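You operate a simulated robot arm through the tools that you are given. There is no shell and no other tool. Be economical: measure what you need, move in short steps, check, and stop when the job is done.

You run a simulated robot arm. Do the job below in one go: nothing can be reset, and whatever is moved stays where it is left.

## Task
Gauge the stack, lift off rings down to the card's total and prove it.
Fine: rings on the bench, gauge arm parked.

It is judged by the outcome, as a careful person would: the job done as asked, and still so three seconds after it is handed in. It fails if anything else is knocked over, pushed out of place, dropped, spilled or broken.

## Robot
A 7-joint arm with a two-finger parallel gripper, fixed in place. Base frame: the origin is at the foot of the arm, x ahead of it, y to its left, z up; the work surface is at about z = 0. Units: mm, degrees, N and s.
With the tool pointing down near the work surface it reaches from about 240 to 620 mm from the base axis. Its first joint turns from -66.0 to 66.0 degrees. Payload 2.6 kg.
Tool frame: the origin (TCP) lies between the finger pads and is the grasp point; the fingertips stand 30 mm ahead of it; z points along the fingers, y is the line along which they close. The gripper opens to 94 mm. The fingers are 28 mm wide and 10 mm thick; the gripper's body (50 by 96 mm) begins 55 mm behind the TCP.
Orientation is that of the tool frame in the base frame, as a unit quaternion [x, y, z, w]. With the fingers straight down and closing along the base's y, the tool's x points along the base's -x, its y along +y and its z along -z.

## Interface
- The arm moves only by the tool drive_tool. Its argument "plan" is a list of rows, each a list of 6 numbers: the shift along the tool's x, y, z in units of 200 mm (1.0 is 200 mm), then the turn, a rotation vector about the tool's x, y, z in units of 90 degrees (1.0 is 90 degrees). In form: [[x, y, z, rx, ry, rz], ...]. A call has 1 to 20 rows; each row is the pose to reach, as a shift and turn from the pose commanded when the call began, along the tool's axes at that moment. "grip" is the finger opening in mm, from 0 to 94, set as the call begins (left out, the last holds). A call with a number of a shift or a turn outside -1 to 1 is refused whole. A row lasts 0.2 s, in which the tool goes at most 50 mm and 8.6 degrees; a call with a longer step from one row to the next is refused whole, and so is a gripper value outside its range. Where a pose cannot be reached the arm comes as near as it can. A force on the tool above 50 N (or 10 N above the force at the start of the call, whichever is more), or a blocked arm, ends the call early, and 0.2 s more pass. The fingers move at their own pace (about 72 mm/s each) and stop on an object; they squeeze with about 21 N. The grip force told is the motor's: it shows also when the fingers shut on nothing. Time passes only in rows, and 0.2 s behind the last, so rows that repeat a pose let the fingers close. It gives the time, the measured TCP pose, the force on the tool (base axes), the opening and the grip force at its end, in the units of the frame above (readings bear some noise), and new pictures: "views" is both (left out), scene, wrist or none.
- Cameras (640 x 400 px; columns grow to the right, rows downward): "scene" is fixed at [39.8, 429.2, 574]; the picture's right is [-0.78, -0.63, 0.00], its down [-0.30, 0.37, -0.88] and it looks along [0.56, -0.68, -0.47] (base axes); focal length 360 px, centre (320, 200). "wrist" rides on the gripper at [76, 14, -102] in the tool frame; the picture's right is [-0.18, 0.98, 0.00], its down [-0.75, -0.14, -0.64] and it looks along [-0.63, -0.12, 0.77] (tool axes); focal length 243 px, centre (320, 200). There is no depth. A picture from a camera that has moved, and an enlarged one, comes with that camera's place and axes in the base frame and with its lens.
- inspect(camera, box): a new picture of the part [left, top, right, bottom] of that camera's present view, enlarged. No time passes.
- sign_off(): hands the job in; it is judged then, once.

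Work in short steps. Places have to be worked out from the pictures, the camera data and where the tool is seen: move nearer, look again, correct. Check each grasp and each placing, and mend what went wrong. You have 120 turns and 170 pictures in all, those below and enlarged ones among them. Open the gripper and draw the arm clear of the work before you hand the job in, unless the task says otherwise; then end with one line.

The tools are called after "Call:" as name(argument=value, ...) on one line, values as JSON. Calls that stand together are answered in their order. drive_tool: Moves the arm, as the interface text tells. Its arguments: {"type":"object","properties":{"plan":{"type":"array","items":{"type":"array","items":{"type":"number"}}},"grip":{"type":"number"},"views":{"type":"string","enum":["both","scene","wrist","none"]}},"required":["plan"]} The other tools are called the same way: inspect (camera, box) takes an enlarged picture of a part of a camera's view; sign_off () hands the job in.

At the start:

```text
clock: 0.0
tcp_pos: [329.3, -147.7, 406.1]
tool_rot: [0.0, 1.0, 0.001, 0.0]
ft_force: [0.7, 0.2, -0.6]
opening: 93.9
finger_force: 0.1
```

scene: 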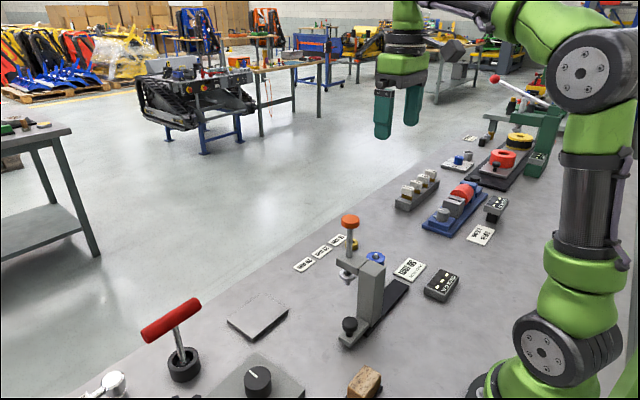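
wrist: 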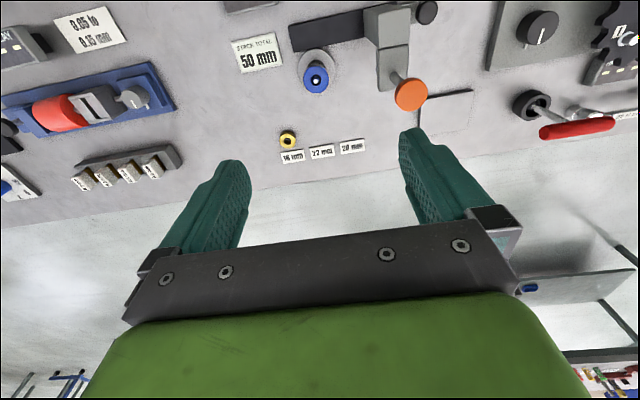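

The pictures show a card "50 mm", a gauge with an orange knob, a blue ring and a small yellow thing near three labels. I enlarge these areas.

Call:
inspect(camera="scene", box=[280, 200, 480, 360])

Call:
inspect(camera="wrist", box=[220, 0, 480, 170])

Call:
inspect(camera="scene", box=[380, 70, 580, 250])

```text
2.50 times, centred on (380, 280) of scene
camera zoom: at [39.8, 429.2, 574.0], right [-0.78, -0.63, 0.0], down [-0.3, 0.37, -0.88], along [0.56, -0.68, -0.47], focal length 900 px, centre (170, 0)
```

zoom: 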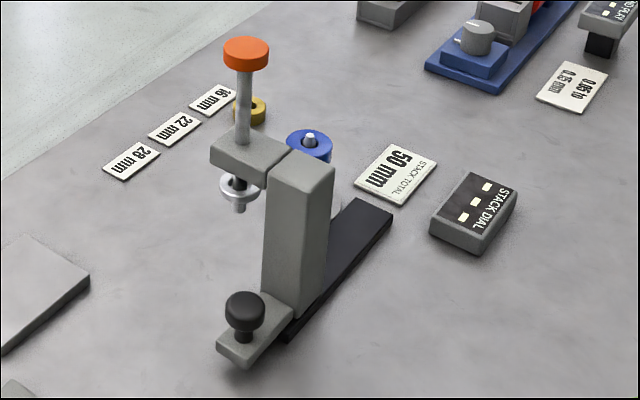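

```text
2.35 times, centred on (350, 85) of wrist
camera zoom: at [254.7, -136.3, 507.7], right [0.18, 0.98, 0.0], down [0.75, -0.14, 0.64], along [0.63, -0.12, -0.77], focal length 571 px, centre (249, 471)
```

zoom: 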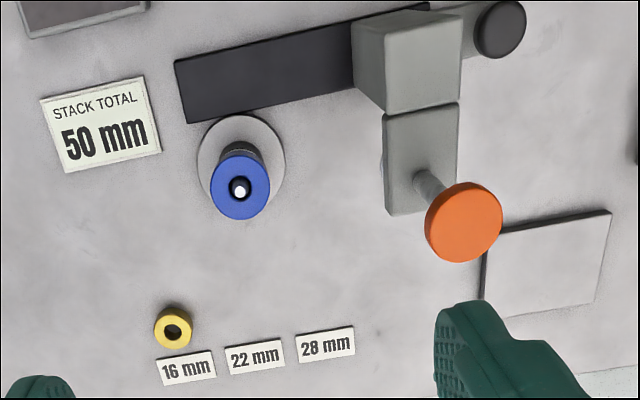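

```text
2.22 times, centred on (480, 160) of scene
camera zoom: at [39.8, 429.2, 574.0], right [-0.78, -0.63, 0.0], down [-0.3, 0.37, -0.88], along [0.56, -0.68, -0.47], focal length 800 px, centre (-36, 289)
```

zoom: 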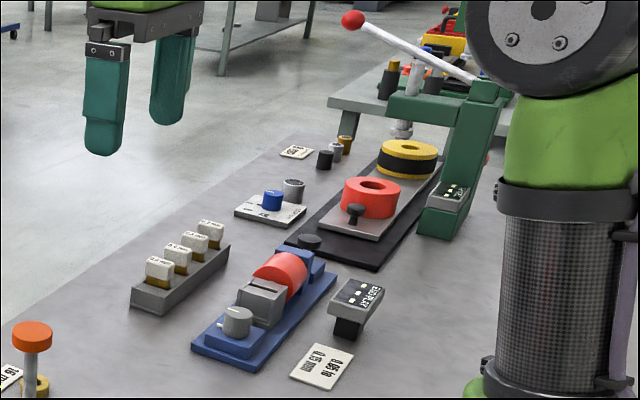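

The blue ring's post is at about (358,-163) and the gauge plunger knob at about (360,-48,212), with the rail running along y at x≈304. I go lower and back for a closer view of the stack.

Call:
drive_tool(plan=[[0.067, 0, 0.2, 0, 0, 0], [0.134, 0, 0.4, 0, 0, 0], [0.2, 0, 0.6, 0, 0, 0], [0.268, 0, 0.8, 0, 0, 0], [0.335, 0, 1.0, 0, 0, 0]], views="both")

```text
clock: 1.2
tcp_pos: [261.9, -148.6, 204.7]
tool_rot: [0.001, 1.0, 0.001, 0.001]
ft_force: [1.0, 0.5, -0.4]
opening: 94.0
finger_force: 0.1
camera wrist: at [187.4, -136.5, 305.9], right [0.19, 0.98, 0.0], down [0.75, -0.14, 0.64], along [0.63, -0.12, -0.77], focal length 243 px, centre (320, 200)
```

scene: 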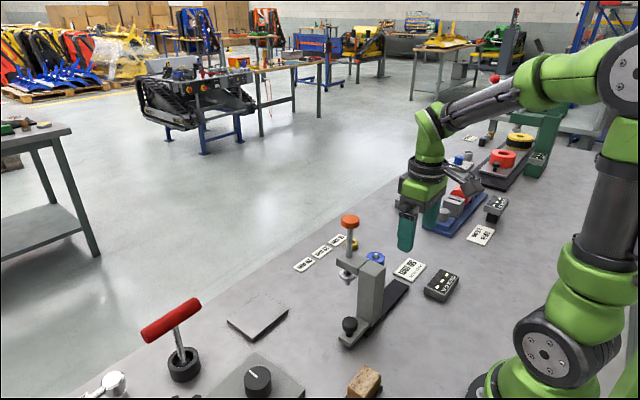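
wrist: 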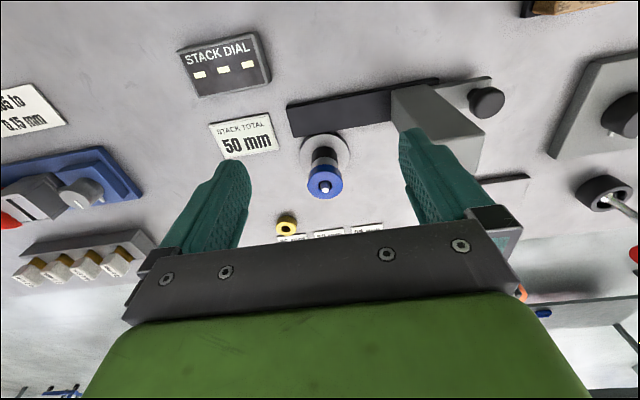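

I zoom in on the stack, the dial and the gauge.

Call:
inspect(camera="wrist", box=[260, 110, 400, 210])

Call:
inspect(camera="wrist", box=[170, 20, 290, 110])

Call:
inspect(camera="scene", box=[320, 200, 430, 350])

```text
4.00 times, centred on (330, 160) of wrist
camera zoom: at [187.4, -136.5, 305.9], right [0.19, 0.98, 0.0], down [0.75, -0.14, 0.64], along [0.63, -0.12, -0.77], focal length 970 px, centre (280, 360)
```

zoom: 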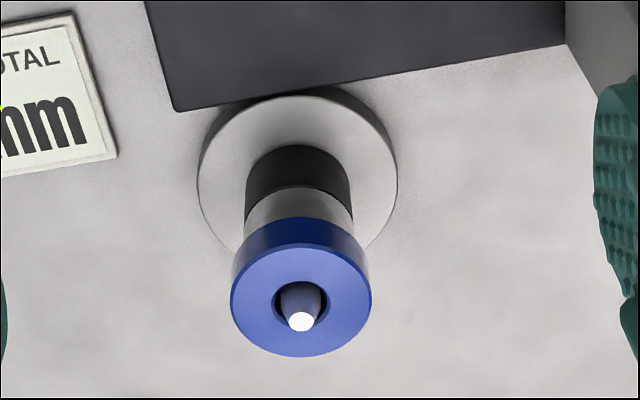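

```text
4.44 times, centred on (230, 65) of wrist
camera zoom: at [187.4, -136.5, 305.9], right [0.19, 0.98, 0.0], down [0.75, -0.14, 0.64], along [0.63, -0.12, -0.77], focal length 1078 px, centre (720, 800)
```

zoom: 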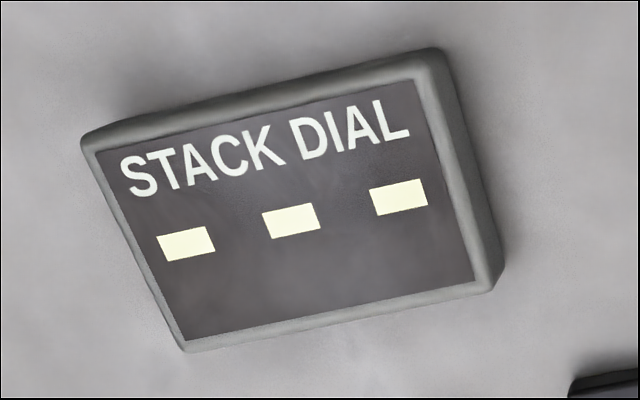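

```text
2.67 times, centred on (375, 275) of scene
camera zoom: at [39.8, 429.2, 574.0], right [-0.78, -0.63, 0.0], down [-0.3, 0.37, -0.88], along [0.56, -0.68, -0.47], focal length 960 px, centre (173, 0)
```

zoom: 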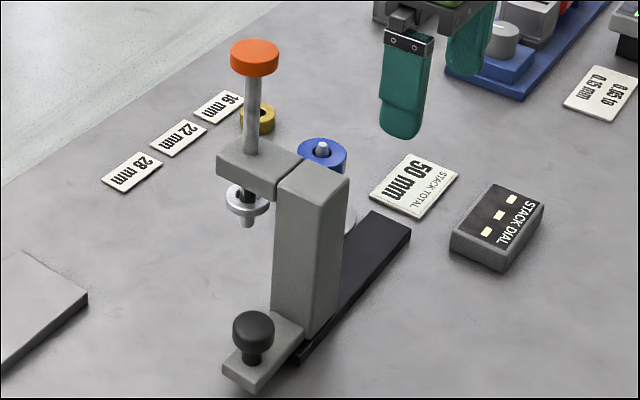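

The visible stack is blue on grey on black (roughly 16/22/28 mm). Next I study the gauge arm's shape and its plunger height.

Call:
inspect(camera="wrist", box=[380, 60, 540, 220])

Call:
inspect(camera="scene", box=[325, 205, 395, 295])

Call:
inspect(camera="scene", box=[325, 270, 415, 350])

```text
2.50 times, centred on (460, 140) of wrist
camera zoom: at [187.4, -136.5, 305.9], right [0.19, 0.98, 0.0], down [0.75, -0.14, 0.64], along [0.63, -0.12, -0.77], focal length 606 px, centre (-30, 350)
```

zoom: 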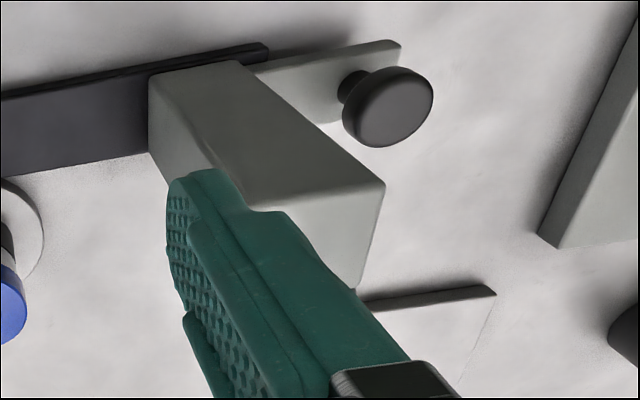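

```text
4.44 times, centred on (360, 250) of scene
camera zoom: at [39.8, 429.2, 574.0], right [-0.78, -0.63, 0.0], down [-0.3, 0.37, -0.88], along [0.56, -0.68, -0.47], focal length 1600 px, centre (142, -22)
```

zoom: 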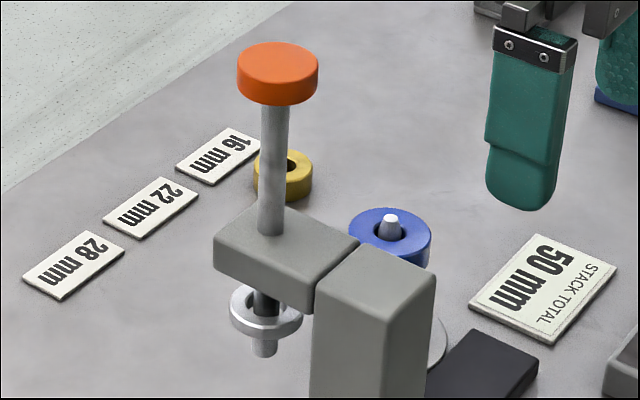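

```text
5.00 times, centred on (370, 310) of scene
camera zoom: at [39.8, 429.2, 574.0], right [-0.78, -0.63, 0.0], down [-0.3, 0.37, -0.88], along [0.56, -0.68, -0.47], focal length 1800 px, centre (70, -350)
```

zoom: 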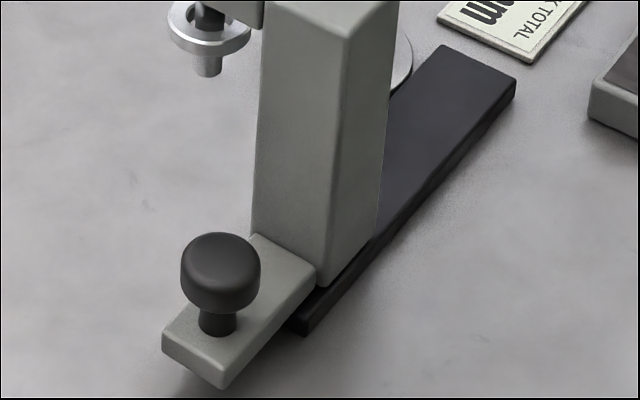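

Scene-camera check with the fingertip agrees to ~2 mm. I raise the tool and shift beside the gauge to triangulate its orange knob well.

Call:
drive_tool(plan=[[0, 0, -0.2, 0, 0, 0], [0, 0.1, -0.4, 0, 0, 0], [0, 0.3, -0.48, 0, 0, 0], [0, 0.43, -0.48, 0, 0, 0], [0, 0.43, -0.48, 0, 0, 0]], views="wrist")

```text
clock: 2.4
tcp_pos: [263.0, -60.3, 299.9]
tool_rot: [0.0, 1.0, 0.0, 0.0]
ft_force: [0.2, 0.0, -0.1]
opening: 94.0
finger_force: 0.2
camera wrist: at [187.8, -48.2, 402.5], right [0.18, 0.98, 0.0], down [0.75, -0.14, 0.64], along [0.63, -0.12, -0.77], focal length 243 px, centre (320, 200)
```

wrist: 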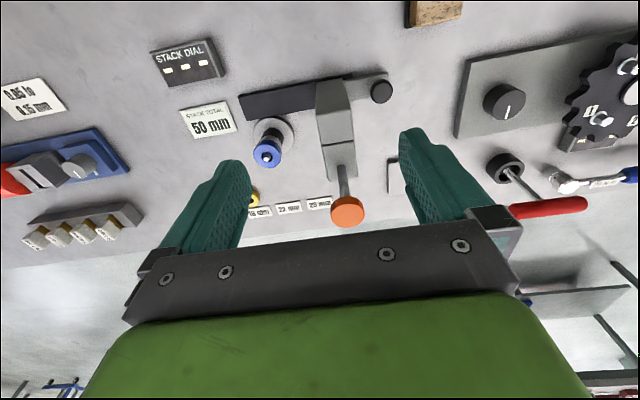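

The knob is in view between the fingers; I enlarge it for exact pixels.

Call:
inspect(camera="wrist", box=[230, 70, 400, 240])

```text
2.35 times, centred on (315, 155) of wrist
camera zoom: at [187.8, -48.2, 402.5], right [0.18, 0.98, 0.0], down [0.75, -0.14, 0.64], along [0.63, -0.12, -0.77], focal length 571 px, centre (332, 306)
```

zoom: 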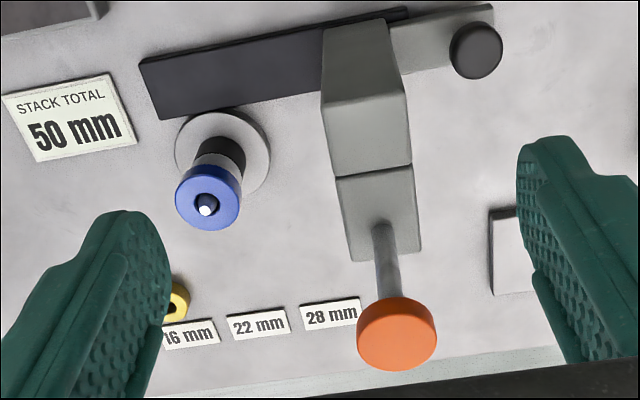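

With cleaned-up axes: the knob is at about (355,-51,224), the plunger tip near z≈71 and the blue ring's top about z 70–80 at (356,-164). I need a side view to be sure the plunger clears the post, so I turn the wrist to look along +y.

Call:
drive_tool(plan=[[-0.03, -0.05, 0, 0, 0, -0.09], [-0.06, -0.1, 0, 0, 0, -0.18], [-0.1, -0.15, 0, 0, 0, -0.27], [-0.13, -0.2, 0, 0, 0, -0.36], [-0.16, -0.25, 0.03, 0, 0, -0.45], [-0.2, -0.3, 0.06, 0, 0, -0.54], [-0.23, -0.35, 0.1, 0, 0, -0.63], [-0.27, -0.4, 0.15, 0, 0, -0.72], [-0.3, -0.45, 0.2, 0, 0, -0.81], [-0.34, -0.5, 0.25, 0, 0, -0.9], [-0.375, -0.55, 0.3, 0, 0, -0.95], [-0.375, -0.58, 0.35, 0, 0, -1.0], [-0.375, -0.58, 0.35, 0, 0, -1.0]], views="wrist")

```text
clock: 5.2
tcp_pos: [336.7, -177.7, 232.8]
tool_rot: [-0.706, 0.708, 0.0, 0.0]
ft_force: [-0.4, 0.2, -0.5]
opening: 94.0
finger_force: 0.2
camera wrist: at [324.0, -256.9, 334.0], right [-0.98, 0.18, 0.0], down [0.14, 0.75, 0.64], along [0.12, 0.63, -0.77], focal length 243 px, centre (320, 200)
```

wrist: 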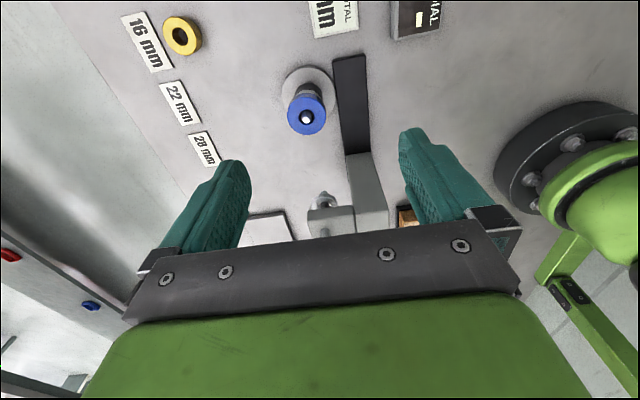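

The stack is seen from behind; I tilt the tool to look nearly level along +y at the plunger and stack tops, descending a bit.

Call:
drive_tool(plan=[[0, 0, 0.0, 0, -0.08, 0], [0, 0, 0.05, 0, -0.16, 0], [0, 0, 0.1, 0, -0.24, 0], [0, 0, 0.18, 0, -0.32, 0], [0, 0, 0.25, 0, -0.39, 0], [0, 0, 0.3, 0, -0.39, 0], [0, 0, 0.3, 0, -0.39, 0]], views="both")

```text
clock: 6.8
tcp_pos: [336.7, -179.1, 171.4]
tool_rot: [-0.674, 0.674, 0.212, 0.214]
ft_force: [0.6, 0.0, -0.2]
opening: 94.2
finger_force: 0.0
camera wrist: at [324.8, -302.6, 210.7], right [-0.98, 0.15, 0.1], down [0.14, 0.25, 0.96], along [0.12, 0.96, -0.26], focal length 243 px, centre (320, 200)
```

scene: 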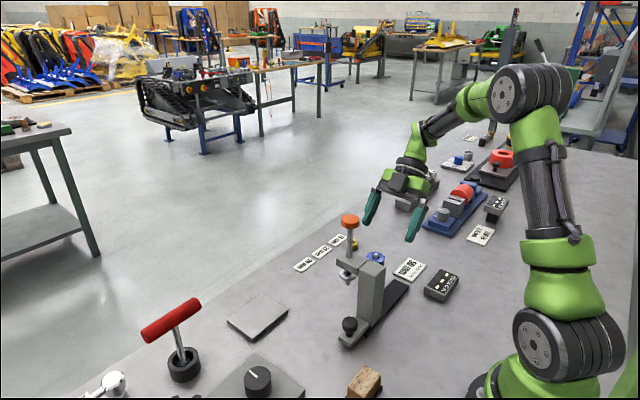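
wrist: 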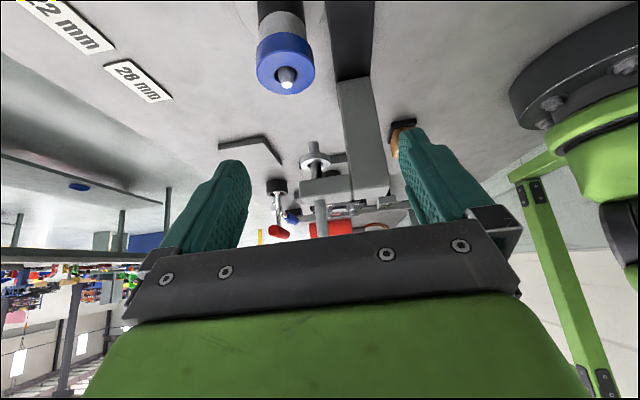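

I enlarge the gauge and the stack in this near-level view.

Call:
inspect(camera="wrist", box=[240, 110, 400, 230])

Call:
inspect(camera="wrist", box=[230, 0, 350, 110])

```text
3.33 times, centred on (320, 170) of wrist
camera zoom: at [324.8, -302.6, 210.7], right [-0.98, 0.15, 0.1], down [0.14, 0.25, 0.96], along [0.12, 0.96, -0.26], focal length 809 px, centre (320, 300)
```

zoom: 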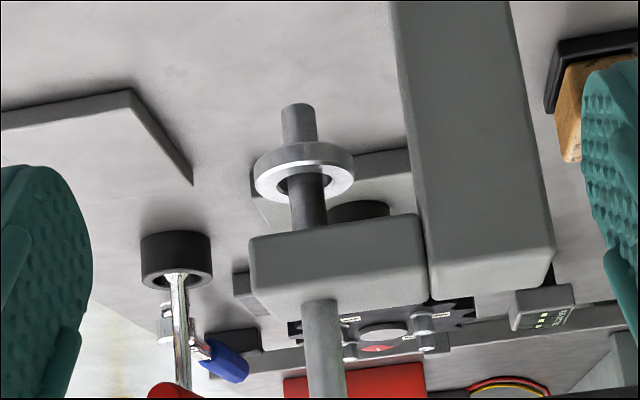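

```text
3.64 times, centred on (290, 55) of wrist
camera zoom: at [324.8, -302.6, 210.7], right [-0.98, 0.15, 0.1], down [0.14, 0.25, 0.96], along [0.12, 0.96, -0.26], focal length 882 px, centre (429, 727)
```

zoom: 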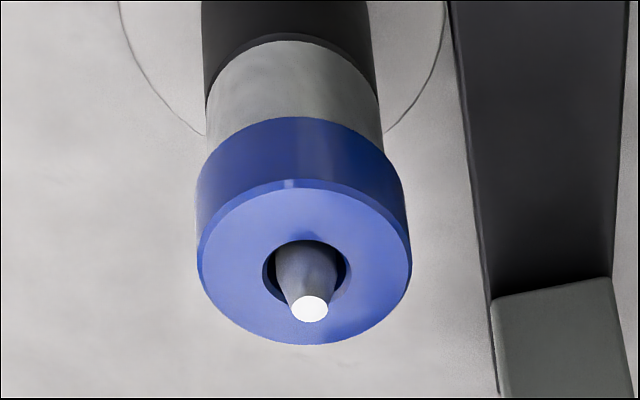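

Ring foot bottom ≈ z 93 with a tip down to ≈ z 73, while the post top is ≈ z 87 and the blue top ≈ z 77: so the plunger must be raised before sliding. I return the tool to upright and up, then go for the orange knob.

Call:
drive_tool(plan=[[-0.06, 0, -0.09, 0, 0.08, 0], [-0.12, 0, -0.18, 0, 0.16, 0], [-0.2, 0, -0.28, 0, 0.24, 0], [-0.27, 0, -0.38, 0, 0.32, 0], [-0.34, 0, -0.49, 0, 0.39, 0], [-0.34, 0, -0.49, 0, 0.39, 0]], views="none")

```text
clock: 8.2
tcp_pos: [337.2, -178.6, 291.4]
tool_rot: [-0.707, 0.708, 0.0, -0.001]
ft_force: [0.0, 0.7, 0.5]
opening: 93.7
finger_force: 0.1
```

Upright at z 291. Now I rotate back so the fingers close along y and move above the orange knob.

Call:
drive_tool(plan=[[-0.06, -0.01, 0, 0, 0, 0.09], [-0.12, -0.02, 0, 0, 0, 0.18], [-0.18, -0.03, 0, 0, 0, 0.27], [-0.24, -0.04, 0, 0, 0, 0.36], [-0.3, -0.05, 0, 0, 0, 0.45], [-0.36, -0.06, 0, 0, 0, 0.54], [-0.42, -0.07, 0, 0, 0, 0.63], [-0.48, -0.08, 0, 0, 0, 0.72], [-0.54, -0.09, 0, 0, 0, 0.81], [-0.6, -0.09, 0, 0, 0, 0.9], [-0.64, -0.09, 0, 0, 0, 0.96], [-0.64, -0.09, 0, 0, 0, 1.0], [-0.64, -0.09, 0, 0, 0, 1.0]], views="both")

```text
clock: 11.0
tcp_pos: [354.8, -52.8, 291.2]
tool_rot: [0.001, 1.0, 0.0, 0.001]
ft_force: [0.1, -0.3, -0.5]
opening: 94.1
finger_force: 0.1
camera wrist: at [280.1, -39.3, 393.4], right [0.19, 0.98, 0.0], down [0.75, -0.14, 0.64], along [0.63, -0.12, -0.77], focal length 243 px, centre (320, 200)
```

scene: 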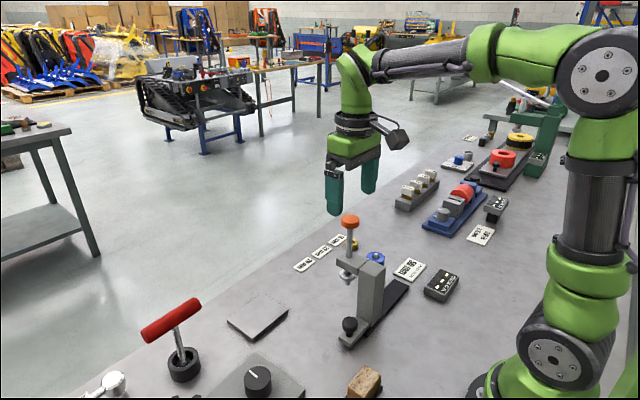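
wrist: 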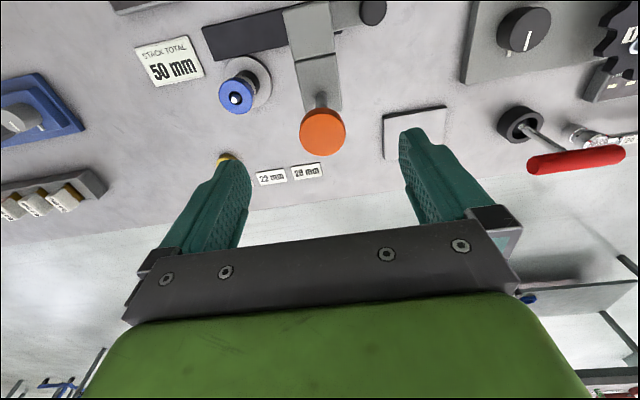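

The knob's ray meets (355,-52) at z 222, straight below the tool. I go down to z≈219 with fingers open.

Call:
drive_tool(plan=[[0, 0, 0.15, 0, 0, 0], [0, 0, 0.28, 0, 0, 0], [0, 0, 0.36, 0, 0, 0], [0, 0, 0.36, 0, 0, 0]], views="both")

```text
clock: 12.0
tcp_pos: [354.8, -52.6, 220.1]
tool_rot: [0.001, 1.0, 0.0, 0.0]
ft_force: [-0.5, -0.5, -0.5]
opening: 93.9
finger_force: 0.1
camera wrist: at [280.6, -39.6, 321.4], right [0.18, 0.98, 0.0], down [0.75, -0.14, 0.64], along [0.63, -0.12, -0.77], focal length 243 px, centre (320, 200)
```

scene: 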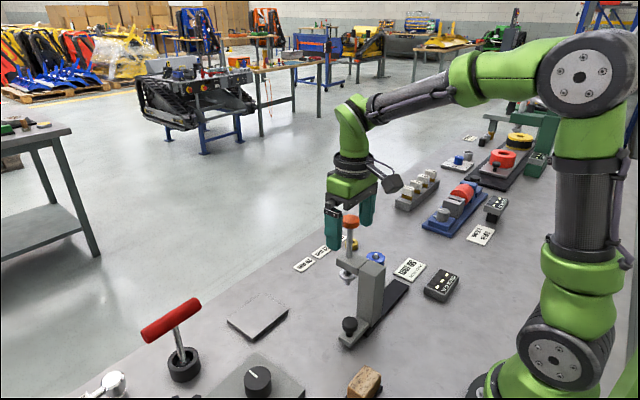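
wrist: 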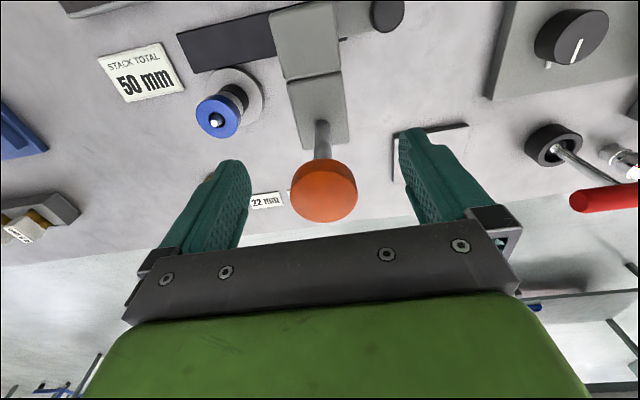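

The knob is centred between the fingers. I close on it.

Call:
drive_tool(plan=[[0, 0, 0, 0, 0, 0], [0, 0, 0, 0, 0, 0], [0, 0, 0, 0, 0, 0], [0, 0, 0, 0, 0, 0]], grip=10, views="scene")

```text
clock: 13.0
tcp_pos: [354.6, -52.6, 219.9]
tool_rot: [0.0, 1.0, 0.001, -0.001]
ft_force: [0.4, 2.4, -0.2]
opening: 32.7
finger_force: 44.8
```

scene: 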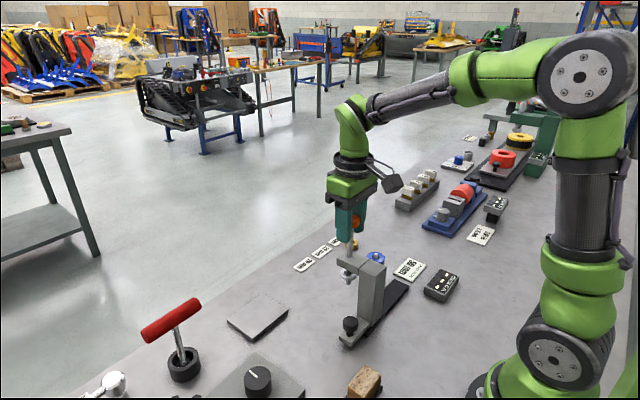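

The knob is held (32.7 mm). I try a small 8 mm lift and watch the force and the plunger.

Call:
drive_tool(plan=[[0, 0, -0.02, 0, 0, 0], [0, 0, -0.04, 0, 0, 0], [0, 0, -0.04, 0, 0, 0]], views="none")

Call:
inspect(camera="scene", box=[325, 205, 395, 295])

```text
clock: 13.8
tcp_pos: [354.1, -50.8, 224.0]
tool_rot: [0.0, 1.0, 0.0, -0.004]
ft_force: [6.3, 2.1, -41.3]
opening: 32.8
finger_force: 44.9
```

```text
4.44 times, centred on (360, 250) of scene
camera zoom: at [40.0, 429.2, 574.0], right [-0.78, -0.63, 0.0], down [-0.3, 0.37, -0.88], along [0.56, -0.68, -0.47], focal length 1600 px, centre (142, -22)
```

zoom: 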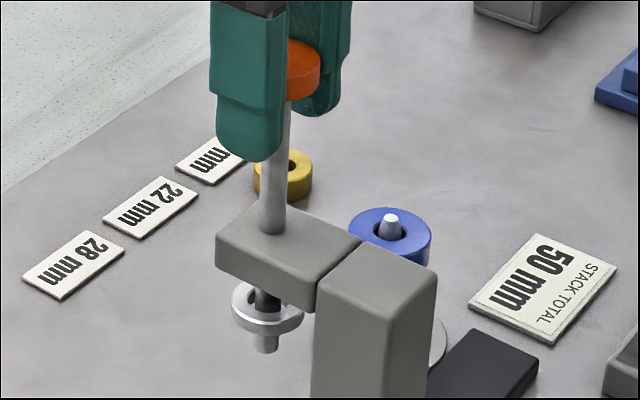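

The plunger is already at its upper stop (41 N pull, no lift). I ease back down and test whether the whole gauge slides 10 mm toward −y, still held by the knob.

Call:
drive_tool(plan=[[0, 0, 0.02, 0, 0, 0], [0, 0, 0.04, 0, 0, 0], [0, -0.025, 0.04, 0, 0, 0], [0, -0.05, 0.04, 0, 0, 0], [0, -0.05, 0.04, 0, 0, 0]], views="none")

Call:
inspect(camera="scene", box=[325, 205, 425, 345])

```text
clock: 15.0
tcp_pos: [353.2, -62.5, 218.1]
tool_rot: [0.001, 1.0, 0.001, -0.002]
ft_force: [-27.6, -0.8, 0.4]
opening: 32.5
finger_force: 45.4
```

```text
2.86 times, centred on (375, 275) of scene
camera zoom: at [39.7, 429.2, 574.0], right [-0.78, -0.63, 0.0], down [-0.3, 0.37, -0.88], along [0.56, -0.68, -0.47], focal length 1029 px, centre (163, -14)
```

zoom: 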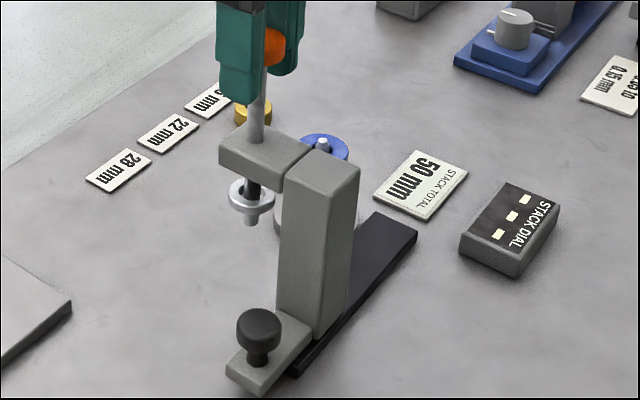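

The gauge yields in y but an x force of −28 N appeared. I compare with the earlier identical crop to see whether it slides or swings.

Call:
inspect(camera="scene", box=[325, 270, 415, 350])

```text
5.00 times, centred on (370, 310) of scene
camera zoom: at [39.7, 429.2, 574.0], right [-0.78, -0.63, 0.0], down [-0.3, 0.37, -0.88], along [0.56, -0.68, -0.47], focal length 1800 px, centre (70, -350)
```

zoom: 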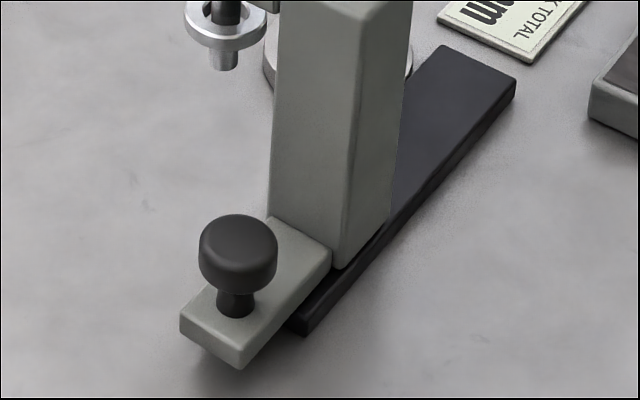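

The whole gauge slides along the rail. I loosen the fingers to ~37 mm so only y-push acts, and slide it about 70 mm toward the stack, stopping short of the post.

Call:
drive_tool(plan=[[0, 0, 0, 0, 0, 0], [0, 0, 0, 0, 0, 0], [0, -0.06, 0, 0, 0, 0], [0, -0.12, 0, 0, 0, 0], [0, -0.18, 0, 0, 0, 0], [0, -0.24, 0, 0, 0, 0], [0, -0.3, 0, 0, 0, 0], [0, -0.35, 0, 0, 0, 0], [0, -0.35, 0, 0, 0, 0]], grip=37, views="both")

Call:
inspect(camera="scene", box=[330, 210, 430, 300])

```text
clock: 17.0
tcp_pos: [356.6, -130.8, 218.8]
tool_rot: [0.0, 1.0, 0.0, 0.0]
ft_force: [0.4, -0.2, 0.0]
opening: 36.8
finger_force: 0.0
camera wrist: at [281.1, -118.5, 321.5], right [0.18, 0.98, 0.0], down [0.75, -0.14, 0.64], along [0.63, -0.12, -0.77], focal length 243 px, centre (320, 200)
```

scene: 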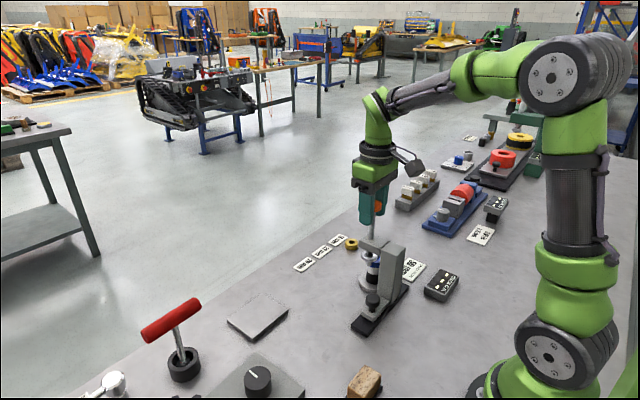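
wrist: 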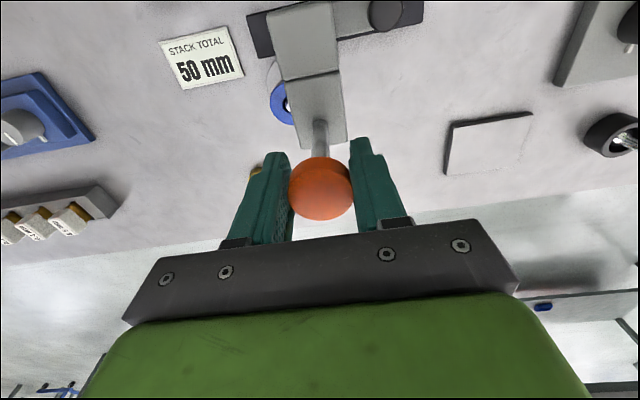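

```text
4.44 times, centred on (380, 255) of scene
camera zoom: at [39.8, 429.2, 574.0], right [-0.78, -0.63, 0.0], down [-0.3, 0.37, -0.88], along [0.56, -0.68, -0.47], focal length 1600 px, centre (53, -44)
```

zoom: 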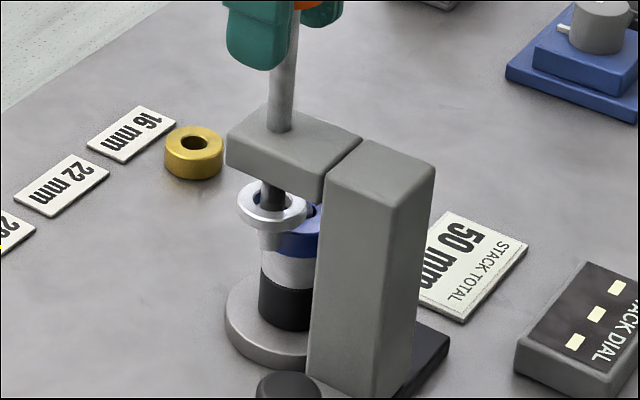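

It slides freely. I go on in small steps, watching fy for any contact of the tip with the post.

Call:
drive_tool(plan=[[0, -0.03, 0, 0, 0, 0], [0, -0.06, 0, 0, 0, 0], [0, -0.08, 0, 0, 0, 0], [0, -0.09, 0, 0, 0, 0], [0, -0.09, 0, 0, 0, 0]], views="none")

Call:
inspect(camera="scene", box=[345, 235, 415, 305])

```text
clock: 18.2
tcp_pos: [355.0, -149.3, 219.4]
tool_rot: [0.0, 1.0, 0.0, -0.001]
ft_force: [0.2, 1.1, 0.0]
opening: 37.2
finger_force: 0.6
```

```text
5.71 times, centred on (380, 270) of scene
camera zoom: at [39.8, 429.2, 574.0], right [-0.78, -0.63, 0.0], down [-0.3, 0.37, -0.88], along [0.56, -0.68, -0.47], focal length 2058 px, centre (-23, -200)
```

zoom: 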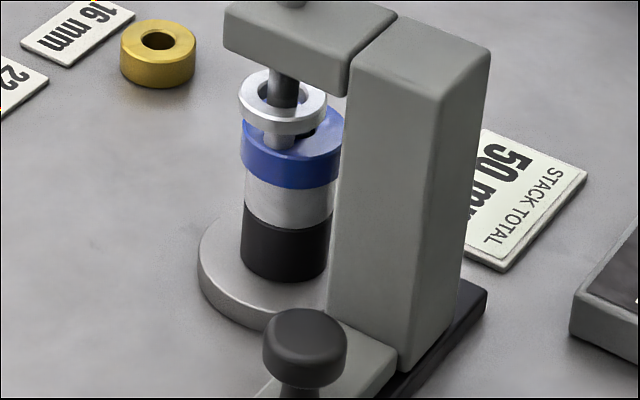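

No notable force (1.1 N). I continue 6 mm more.

Call:
drive_tool(plan=[[0, -0.01, 0, 0, 0, 0], [0, -0.02, 0, 0, 0, 0], [0, -0.03, 0, 0, 0, 0], [0, -0.03, 0, 0, 0, 0]], views="none")

Call:
inspect(camera="scene", box=[345, 235, 415, 305])

```text
clock: 19.2
tcp_pos: [355.8, -156.3, 219.5]
tool_rot: [0.001, 1.0, -0.001, 0.0]
ft_force: [0.2, -3.2, 0.3]
opening: 38.7
finger_force: 1.8
```

```text
5.71 times, centred on (380, 270) of scene
camera zoom: at [39.8, 429.2, 574.0], right [-0.78, -0.63, 0.0], down [-0.3, 0.37, -0.88], along [0.56, -0.68, -0.47], focal length 2058 px, centre (-23, -200)
```

zoom: 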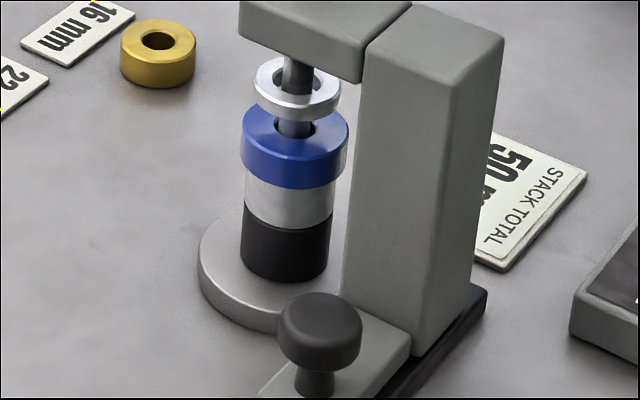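

The plunger column now lines up with the stack's axis (image column 297 vs 296) and the fingers feel a stop. I check the dial and the view from the wrist.

Call:
drive_tool(plan=[[0, 0.01, 0, 0, 0, 0], [0, 0.012, 0, 0, 0, 0]], grip=42, views="wrist")

Call:
inspect(camera="scene", box=[360, 250, 480, 320])

```text
clock: 19.8
tcp_pos: [354.8, -154.3, 220.4]
tool_rot: [0.0, 1.0, 0.001, 0.0]
ft_force: [-0.6, -3.0, -0.2]
opening: 43.7
finger_force: 1.5
camera wrist: at [280.7, -140.9, 321.3], right [0.18, 0.98, 0.0], down [0.75, -0.14, 0.64], along [0.63, -0.12, -0.77], focal length 243 px, centre (320, 200)
```

wrist: 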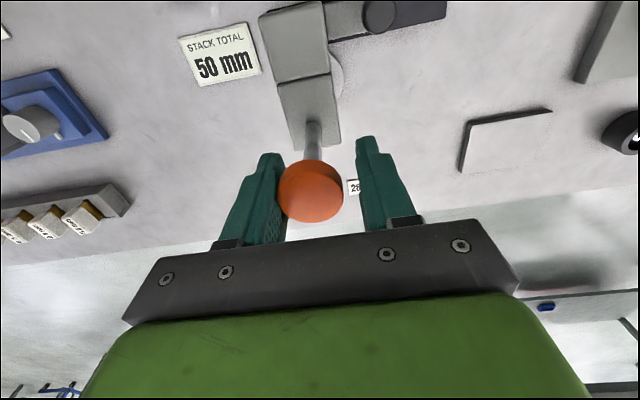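

```text
5.33 times, centred on (420, 285) of scene
camera zoom: at [39.8, 429.2, 574.0], right [-0.78, -0.63, 0.0], down [-0.3, 0.37, -0.88], along [0.56, -0.68, -0.47], focal length 1920 px, centre (-213, -253)
```

zoom: 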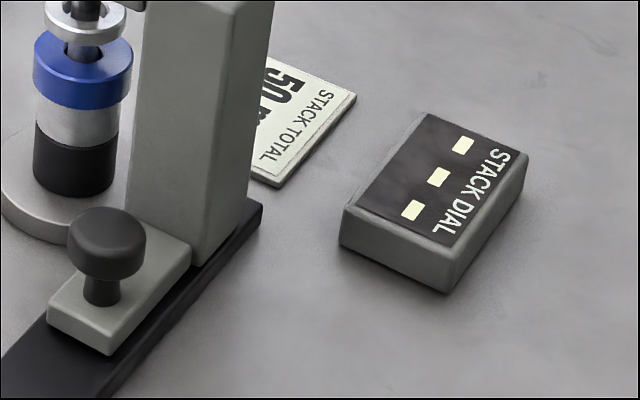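

The knob is now leaning on the −y finger, as if a detent draws the gauge onward. I open fully so it can settle, then look.

Call:
drive_tool(plan=[[0, 0, 0, 0, 0, 0], [0, 0, 0, 0, 0, 0], [0, 0, 0, 0, 0, 0]], grip=90, views="wrist")

Call:
inspect(camera="scene", box=[345, 235, 415, 305])

```text
clock: 20.6
tcp_pos: [356.0, -153.4, 219.6]
tool_rot: [0.0, 1.0, -0.001, 0.0]
ft_force: [-0.2, -1.0, -0.7]
opening: 90.0
finger_force: 0.1
camera wrist: at [280.8, -140.8, 321.4], right [0.18, 0.98, 0.0], down [0.75, -0.14, 0.64], along [0.63, -0.12, -0.77], focal length 243 px, centre (320, 200)
```

wrist: 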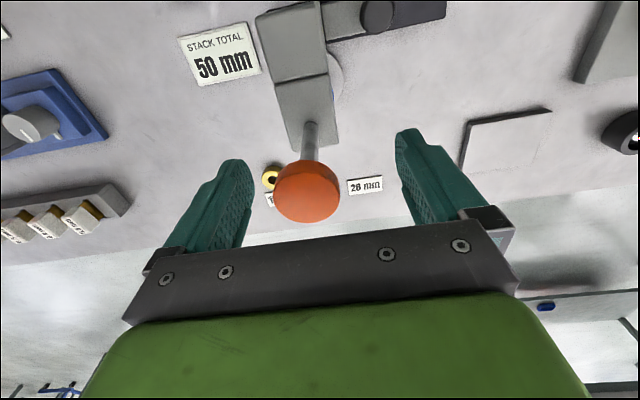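

```text
5.71 times, centred on (380, 270) of scene
camera zoom: at [39.8, 429.2, 574.0], right [-0.78, -0.63, 0.0], down [-0.3, 0.37, -0.88], along [0.56, -0.68, -0.47], focal length 2058 px, centre (-23, -200)
```

zoom: 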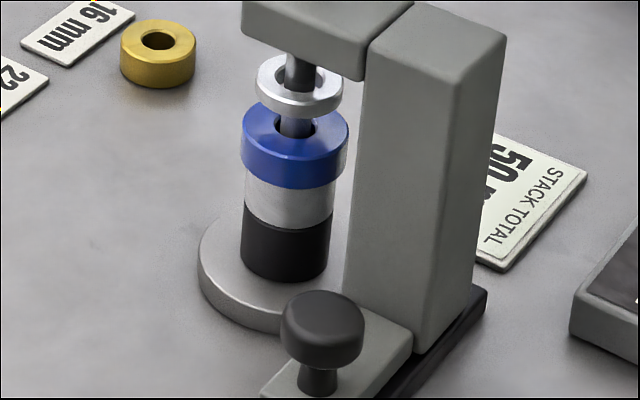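

It settled over the stack (knob ≈ (354,-162)). I rise, close the fingers, and centre over the knob to press it from the top.

Call:
drive_tool(plan=[[0, 0, -0.15, 0, 0, 0], [0, 0, -0.27, 0, 0, 0], [0.005, -0.04, -0.27, 0, 0, 0], [0.005, -0.04, -0.27, 0, 0, 0]], views="none")

Call:
drive_tool(plan=[[0, 0, 0, 0, 0, 0], [0, 0, 0, 0, 0, 0], [0, 0, 0, 0, 0, 0], [0, 0, 0, 0, 0, 0]], grip=2, views="both")

```text
clock: 21.6
tcp_pos: [354.7, -161.1, 272.5]
tool_rot: [0.001, 1.0, 0.001, 0.0]
ft_force: [0.4, -0.3, -0.3]
opening: 90.0
finger_force: 0.1
```

```text
clock: 22.6
tcp_pos: [355.5, -161.3, 273.8]
tool_rot: [0.0, 1.0, 0.0, -0.001]
ft_force: [0.6, -0.1, -0.3]
opening: 2.2
finger_force: 0.1
camera wrist: at [280.7, -148.9, 374.8], right [0.18, 0.98, 0.0], down [0.75, -0.14, 0.64], along [0.63, -0.12, -0.77], focal length 243 px, centre (320, 200)
```

scene: 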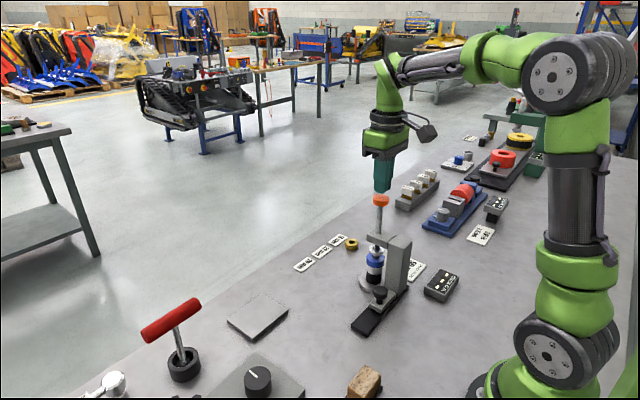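
wrist: 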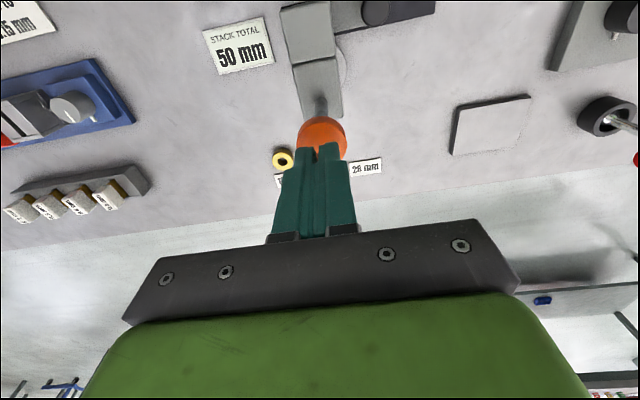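

Aligned over the knob. I descend slowly onto it, in fine steps.

Call:
drive_tool(plan=[[0, 0, 0.04, 0, 0, 0], [0, 0, 0.08, 0, 0, 0], [0, 0, 0.1, 0, 0, 0], [0, 0, 0.12, 0, 0, 0], [0, 0, 0.14, 0, 0, 0]], views="none")

Call:
inspect(camera="scene", box=[340, 180, 460, 310])

```text
clock: 23.8
tcp_pos: [355.9, -160.9, 246.0]
tool_rot: [0.0, 1.0, 0.0, 0.0]
ft_force: [-0.5, -0.4, 0.0]
opening: 1.9
finger_force: 0.4
```

```text
3.08 times, centred on (400, 245) of scene
camera zoom: at [39.8, 429.2, 574.0], right [-0.78, -0.63, 0.0], down [-0.3, 0.37, -0.88], along [0.56, -0.68, -0.47], focal length 1108 px, centre (74, 62)
```

zoom: 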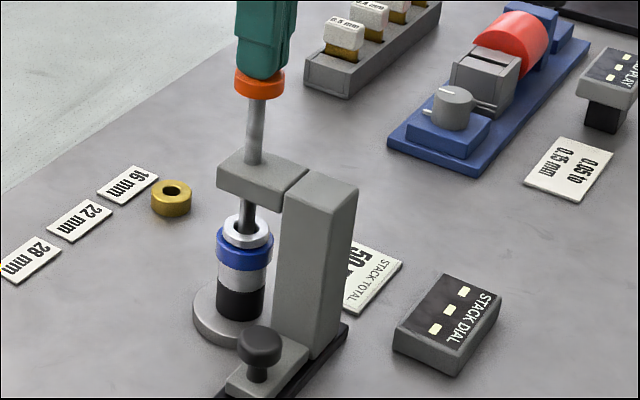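

The plunger is going down freely, its foot nearly on the blue ring. I press on in small steps until a force shows.

Call:
drive_tool(plan=[[0, 0, 0.01, 0, 0, 0], [0, 0, 0.02, 0, 0, 0], [0, 0, 0.03, 0, 0, 0], [0, 0, 0.04, 0, 0, 0], [0, 0, 0.04, 0, 0, 0]], views="none")

Call:
inspect(camera="scene", box=[340, 180, 460, 310])

```text
clock: 24.7
tcp_pos: [354.3, -161.5, 243.6]
tool_rot: [0.002, 1.0, -0.001, 0.006]
ft_force: [-2.9, 2.2, 6.9]
opening: 1.9
finger_force: 0.1
stopped in row 4: the force on the tool passed its limit (the readings are from after the stop); the commanded pose is now the measured one
```

```text
3.08 times, centred on (400, 245) of scene
camera zoom: at [39.7, 429.2, 574.0], right [-0.78, -0.63, 0.0], down [-0.3, 0.37, -0.88], along [0.56, -0.68, -0.47], focal length 1108 px, centre (74, 62)
```

zoom: 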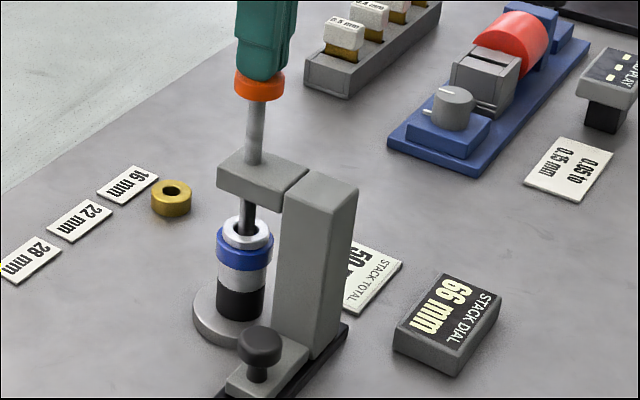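

The dial reads 66 mm, so one 16 mm ring (the blue top, ~15–16 mm as measured) must come off. I raise the tool and see whether the plunger springs back.

Call:
drive_tool(plan=[[0, 0, -0.1, 0, 0, 0], [0, 0, -0.2, 0, 0, 0], [0, 0, -0.3, 0, 0, 0], [0, 0, -0.3, 0, 0, 0]], views="both")

Call:
inspect(camera="scene", box=[340, 180, 460, 310])

```text
clock: 25.7
tcp_pos: [355.7, -161.2, 302.9]
tool_rot: [0.001, 1.0, -0.001, 0.005]
ft_force: [0.6, -0.8, -0.1]
opening: 2.0
finger_force: 0.0
camera wrist: at [278.8, -147.5, 404.5], right [0.19, 0.98, 0.0], down [0.75, -0.14, 0.65], along [0.64, -0.12, -0.76], focal length 243 px, centre (320, 200)
```

scene: 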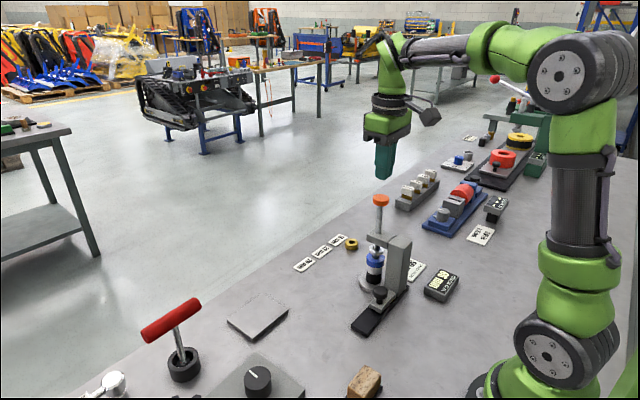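
wrist: 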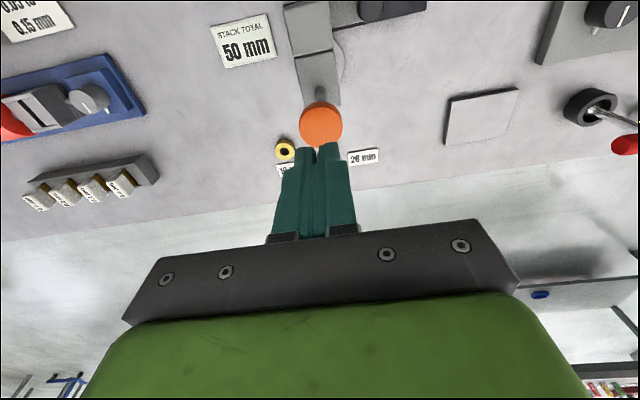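

```text
3.08 times, centred on (400, 245) of scene
camera zoom: at [39.8, 429.2, 574.0], right [-0.78, -0.63, 0.0], down [-0.3, 0.37, -0.88], along [0.56, -0.68, -0.47], focal length 1108 px, centre (74, 62)
```

zoom: 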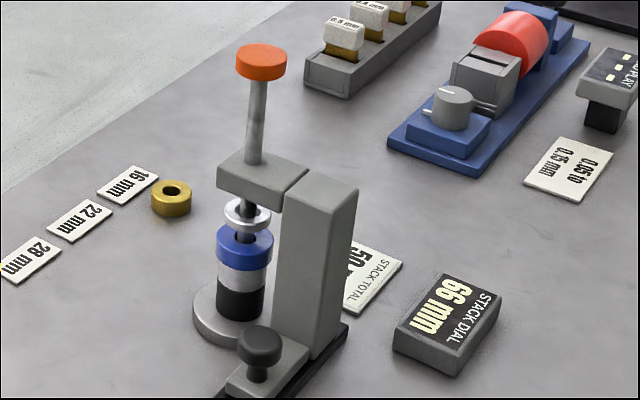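

The plunger springs back and the dial holds 66 mm. Now I park the gauge: open around the knob, descend, and close loosely.

Call:
drive_tool(plan=[[0, 0, 0, 0, 0, 0], [0, 0, 0, 0, 0, 0], [0, 0, 0.1, 0, 0, 0], [0, 0, 0.25, 0, 0, 0], [0, 0, 0.4, 0, 0, 0], [0, 0, 0.41, 0, 0, 0], [0, 0, 0.41, 0, 0, 0]], grip=70, views="wrist")

```text
clock: 27.3
tcp_pos: [354.4, -160.2, 221.0]
tool_rot: [0.002, 1.0, -0.002, 0.006]
ft_force: [0.2, 0.4, 0.5]
opening: 69.9
finger_force: 0.0
camera wrist: at [279.6, -147.7, 321.7], right [0.19, 0.98, 0.0], down [0.75, -0.14, 0.65], along [0.64, -0.12, -0.76], focal length 243 px, centre (320, 200)
```

wrist: 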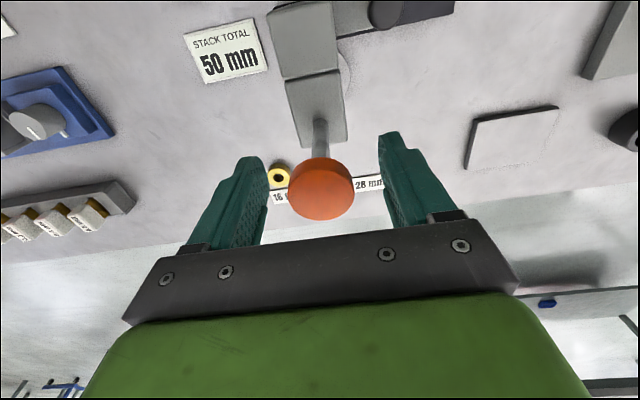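

The knob sits between the fingers. I close to 38 mm (loose) and push the gauge back toward +y.

Call:
drive_tool(plan=[[0, 0, 0, 0, 0, 0], [0, 0, 0, 0, 0, 0], [0, 0.03, 0, 0, 0, 0], [0, 0.08, 0, 0, 0, 0], [0, 0.14, 0, 0, 0, 0], [0, 0.2, 0, 0, 0, 0], [0, 0.26, 0, 0, 0, 0], [0, 0.32, 0, 0, 0, 0], [0, 0.38, 0, 0, 0, 0], [0, 0.43, 0, 0, 0, 0], [0, 0.47, 0, 0, 0, 0], [0, 0.5, 0, 0, 0, 0], [0, 0.53, 0, 0, 0, 0], [0, 0.53, 0, 0, 0, 0]], grip=38, views="both")

Call:
inspect(camera="scene", box=[325, 270, 415, 350])

```text
clock: 30.3
tcp_pos: [356.1, -54.7, 222.2]
tool_rot: [0.001, 1.0, -0.002, 0.005]
ft_force: [-1.3, 2.3, 0.6]
opening: 40.1
finger_force: 1.9
camera wrist: at [279.5, -41.7, 322.4], right [0.19, 0.98, 0.0], down [0.75, -0.14, 0.65], along [0.64, -0.12, -0.76], focal length 243 px, centre (320, 200)
```

scene: 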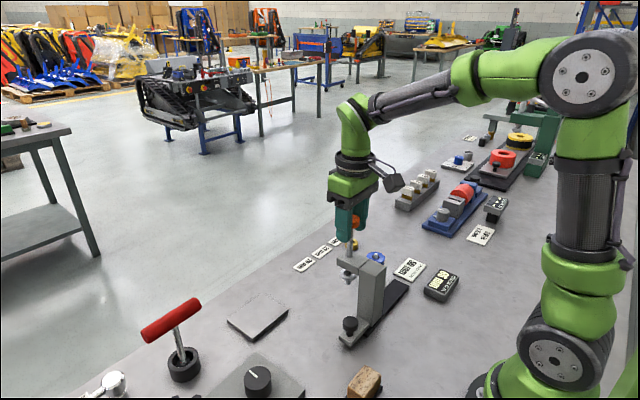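
wrist: 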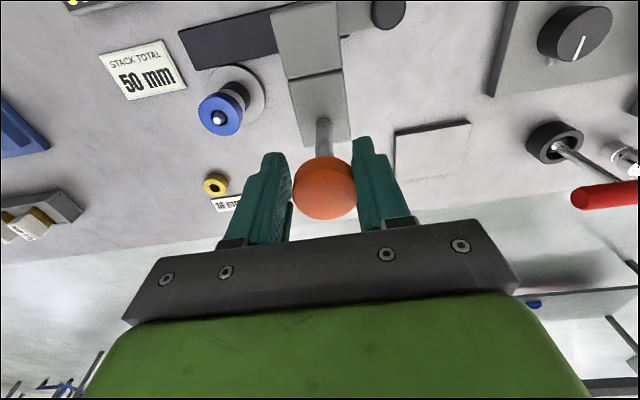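

```text
5.00 times, centred on (370, 310) of scene
camera zoom: at [39.8, 429.2, 574.0], right [-0.78, -0.63, 0.0], down [-0.3, 0.37, -0.88], along [0.56, -0.68, -0.47], focal length 1800 px, centre (70, -350)
```

zoom: 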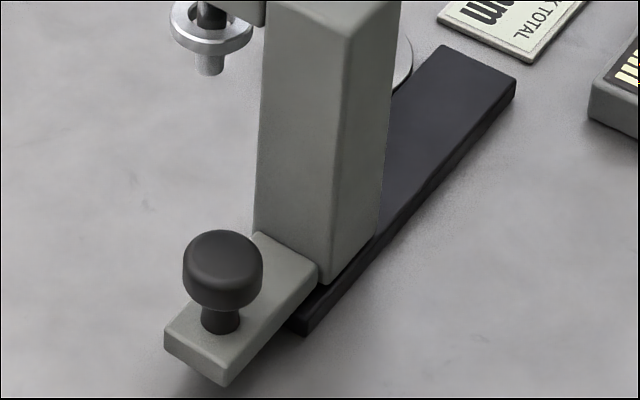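

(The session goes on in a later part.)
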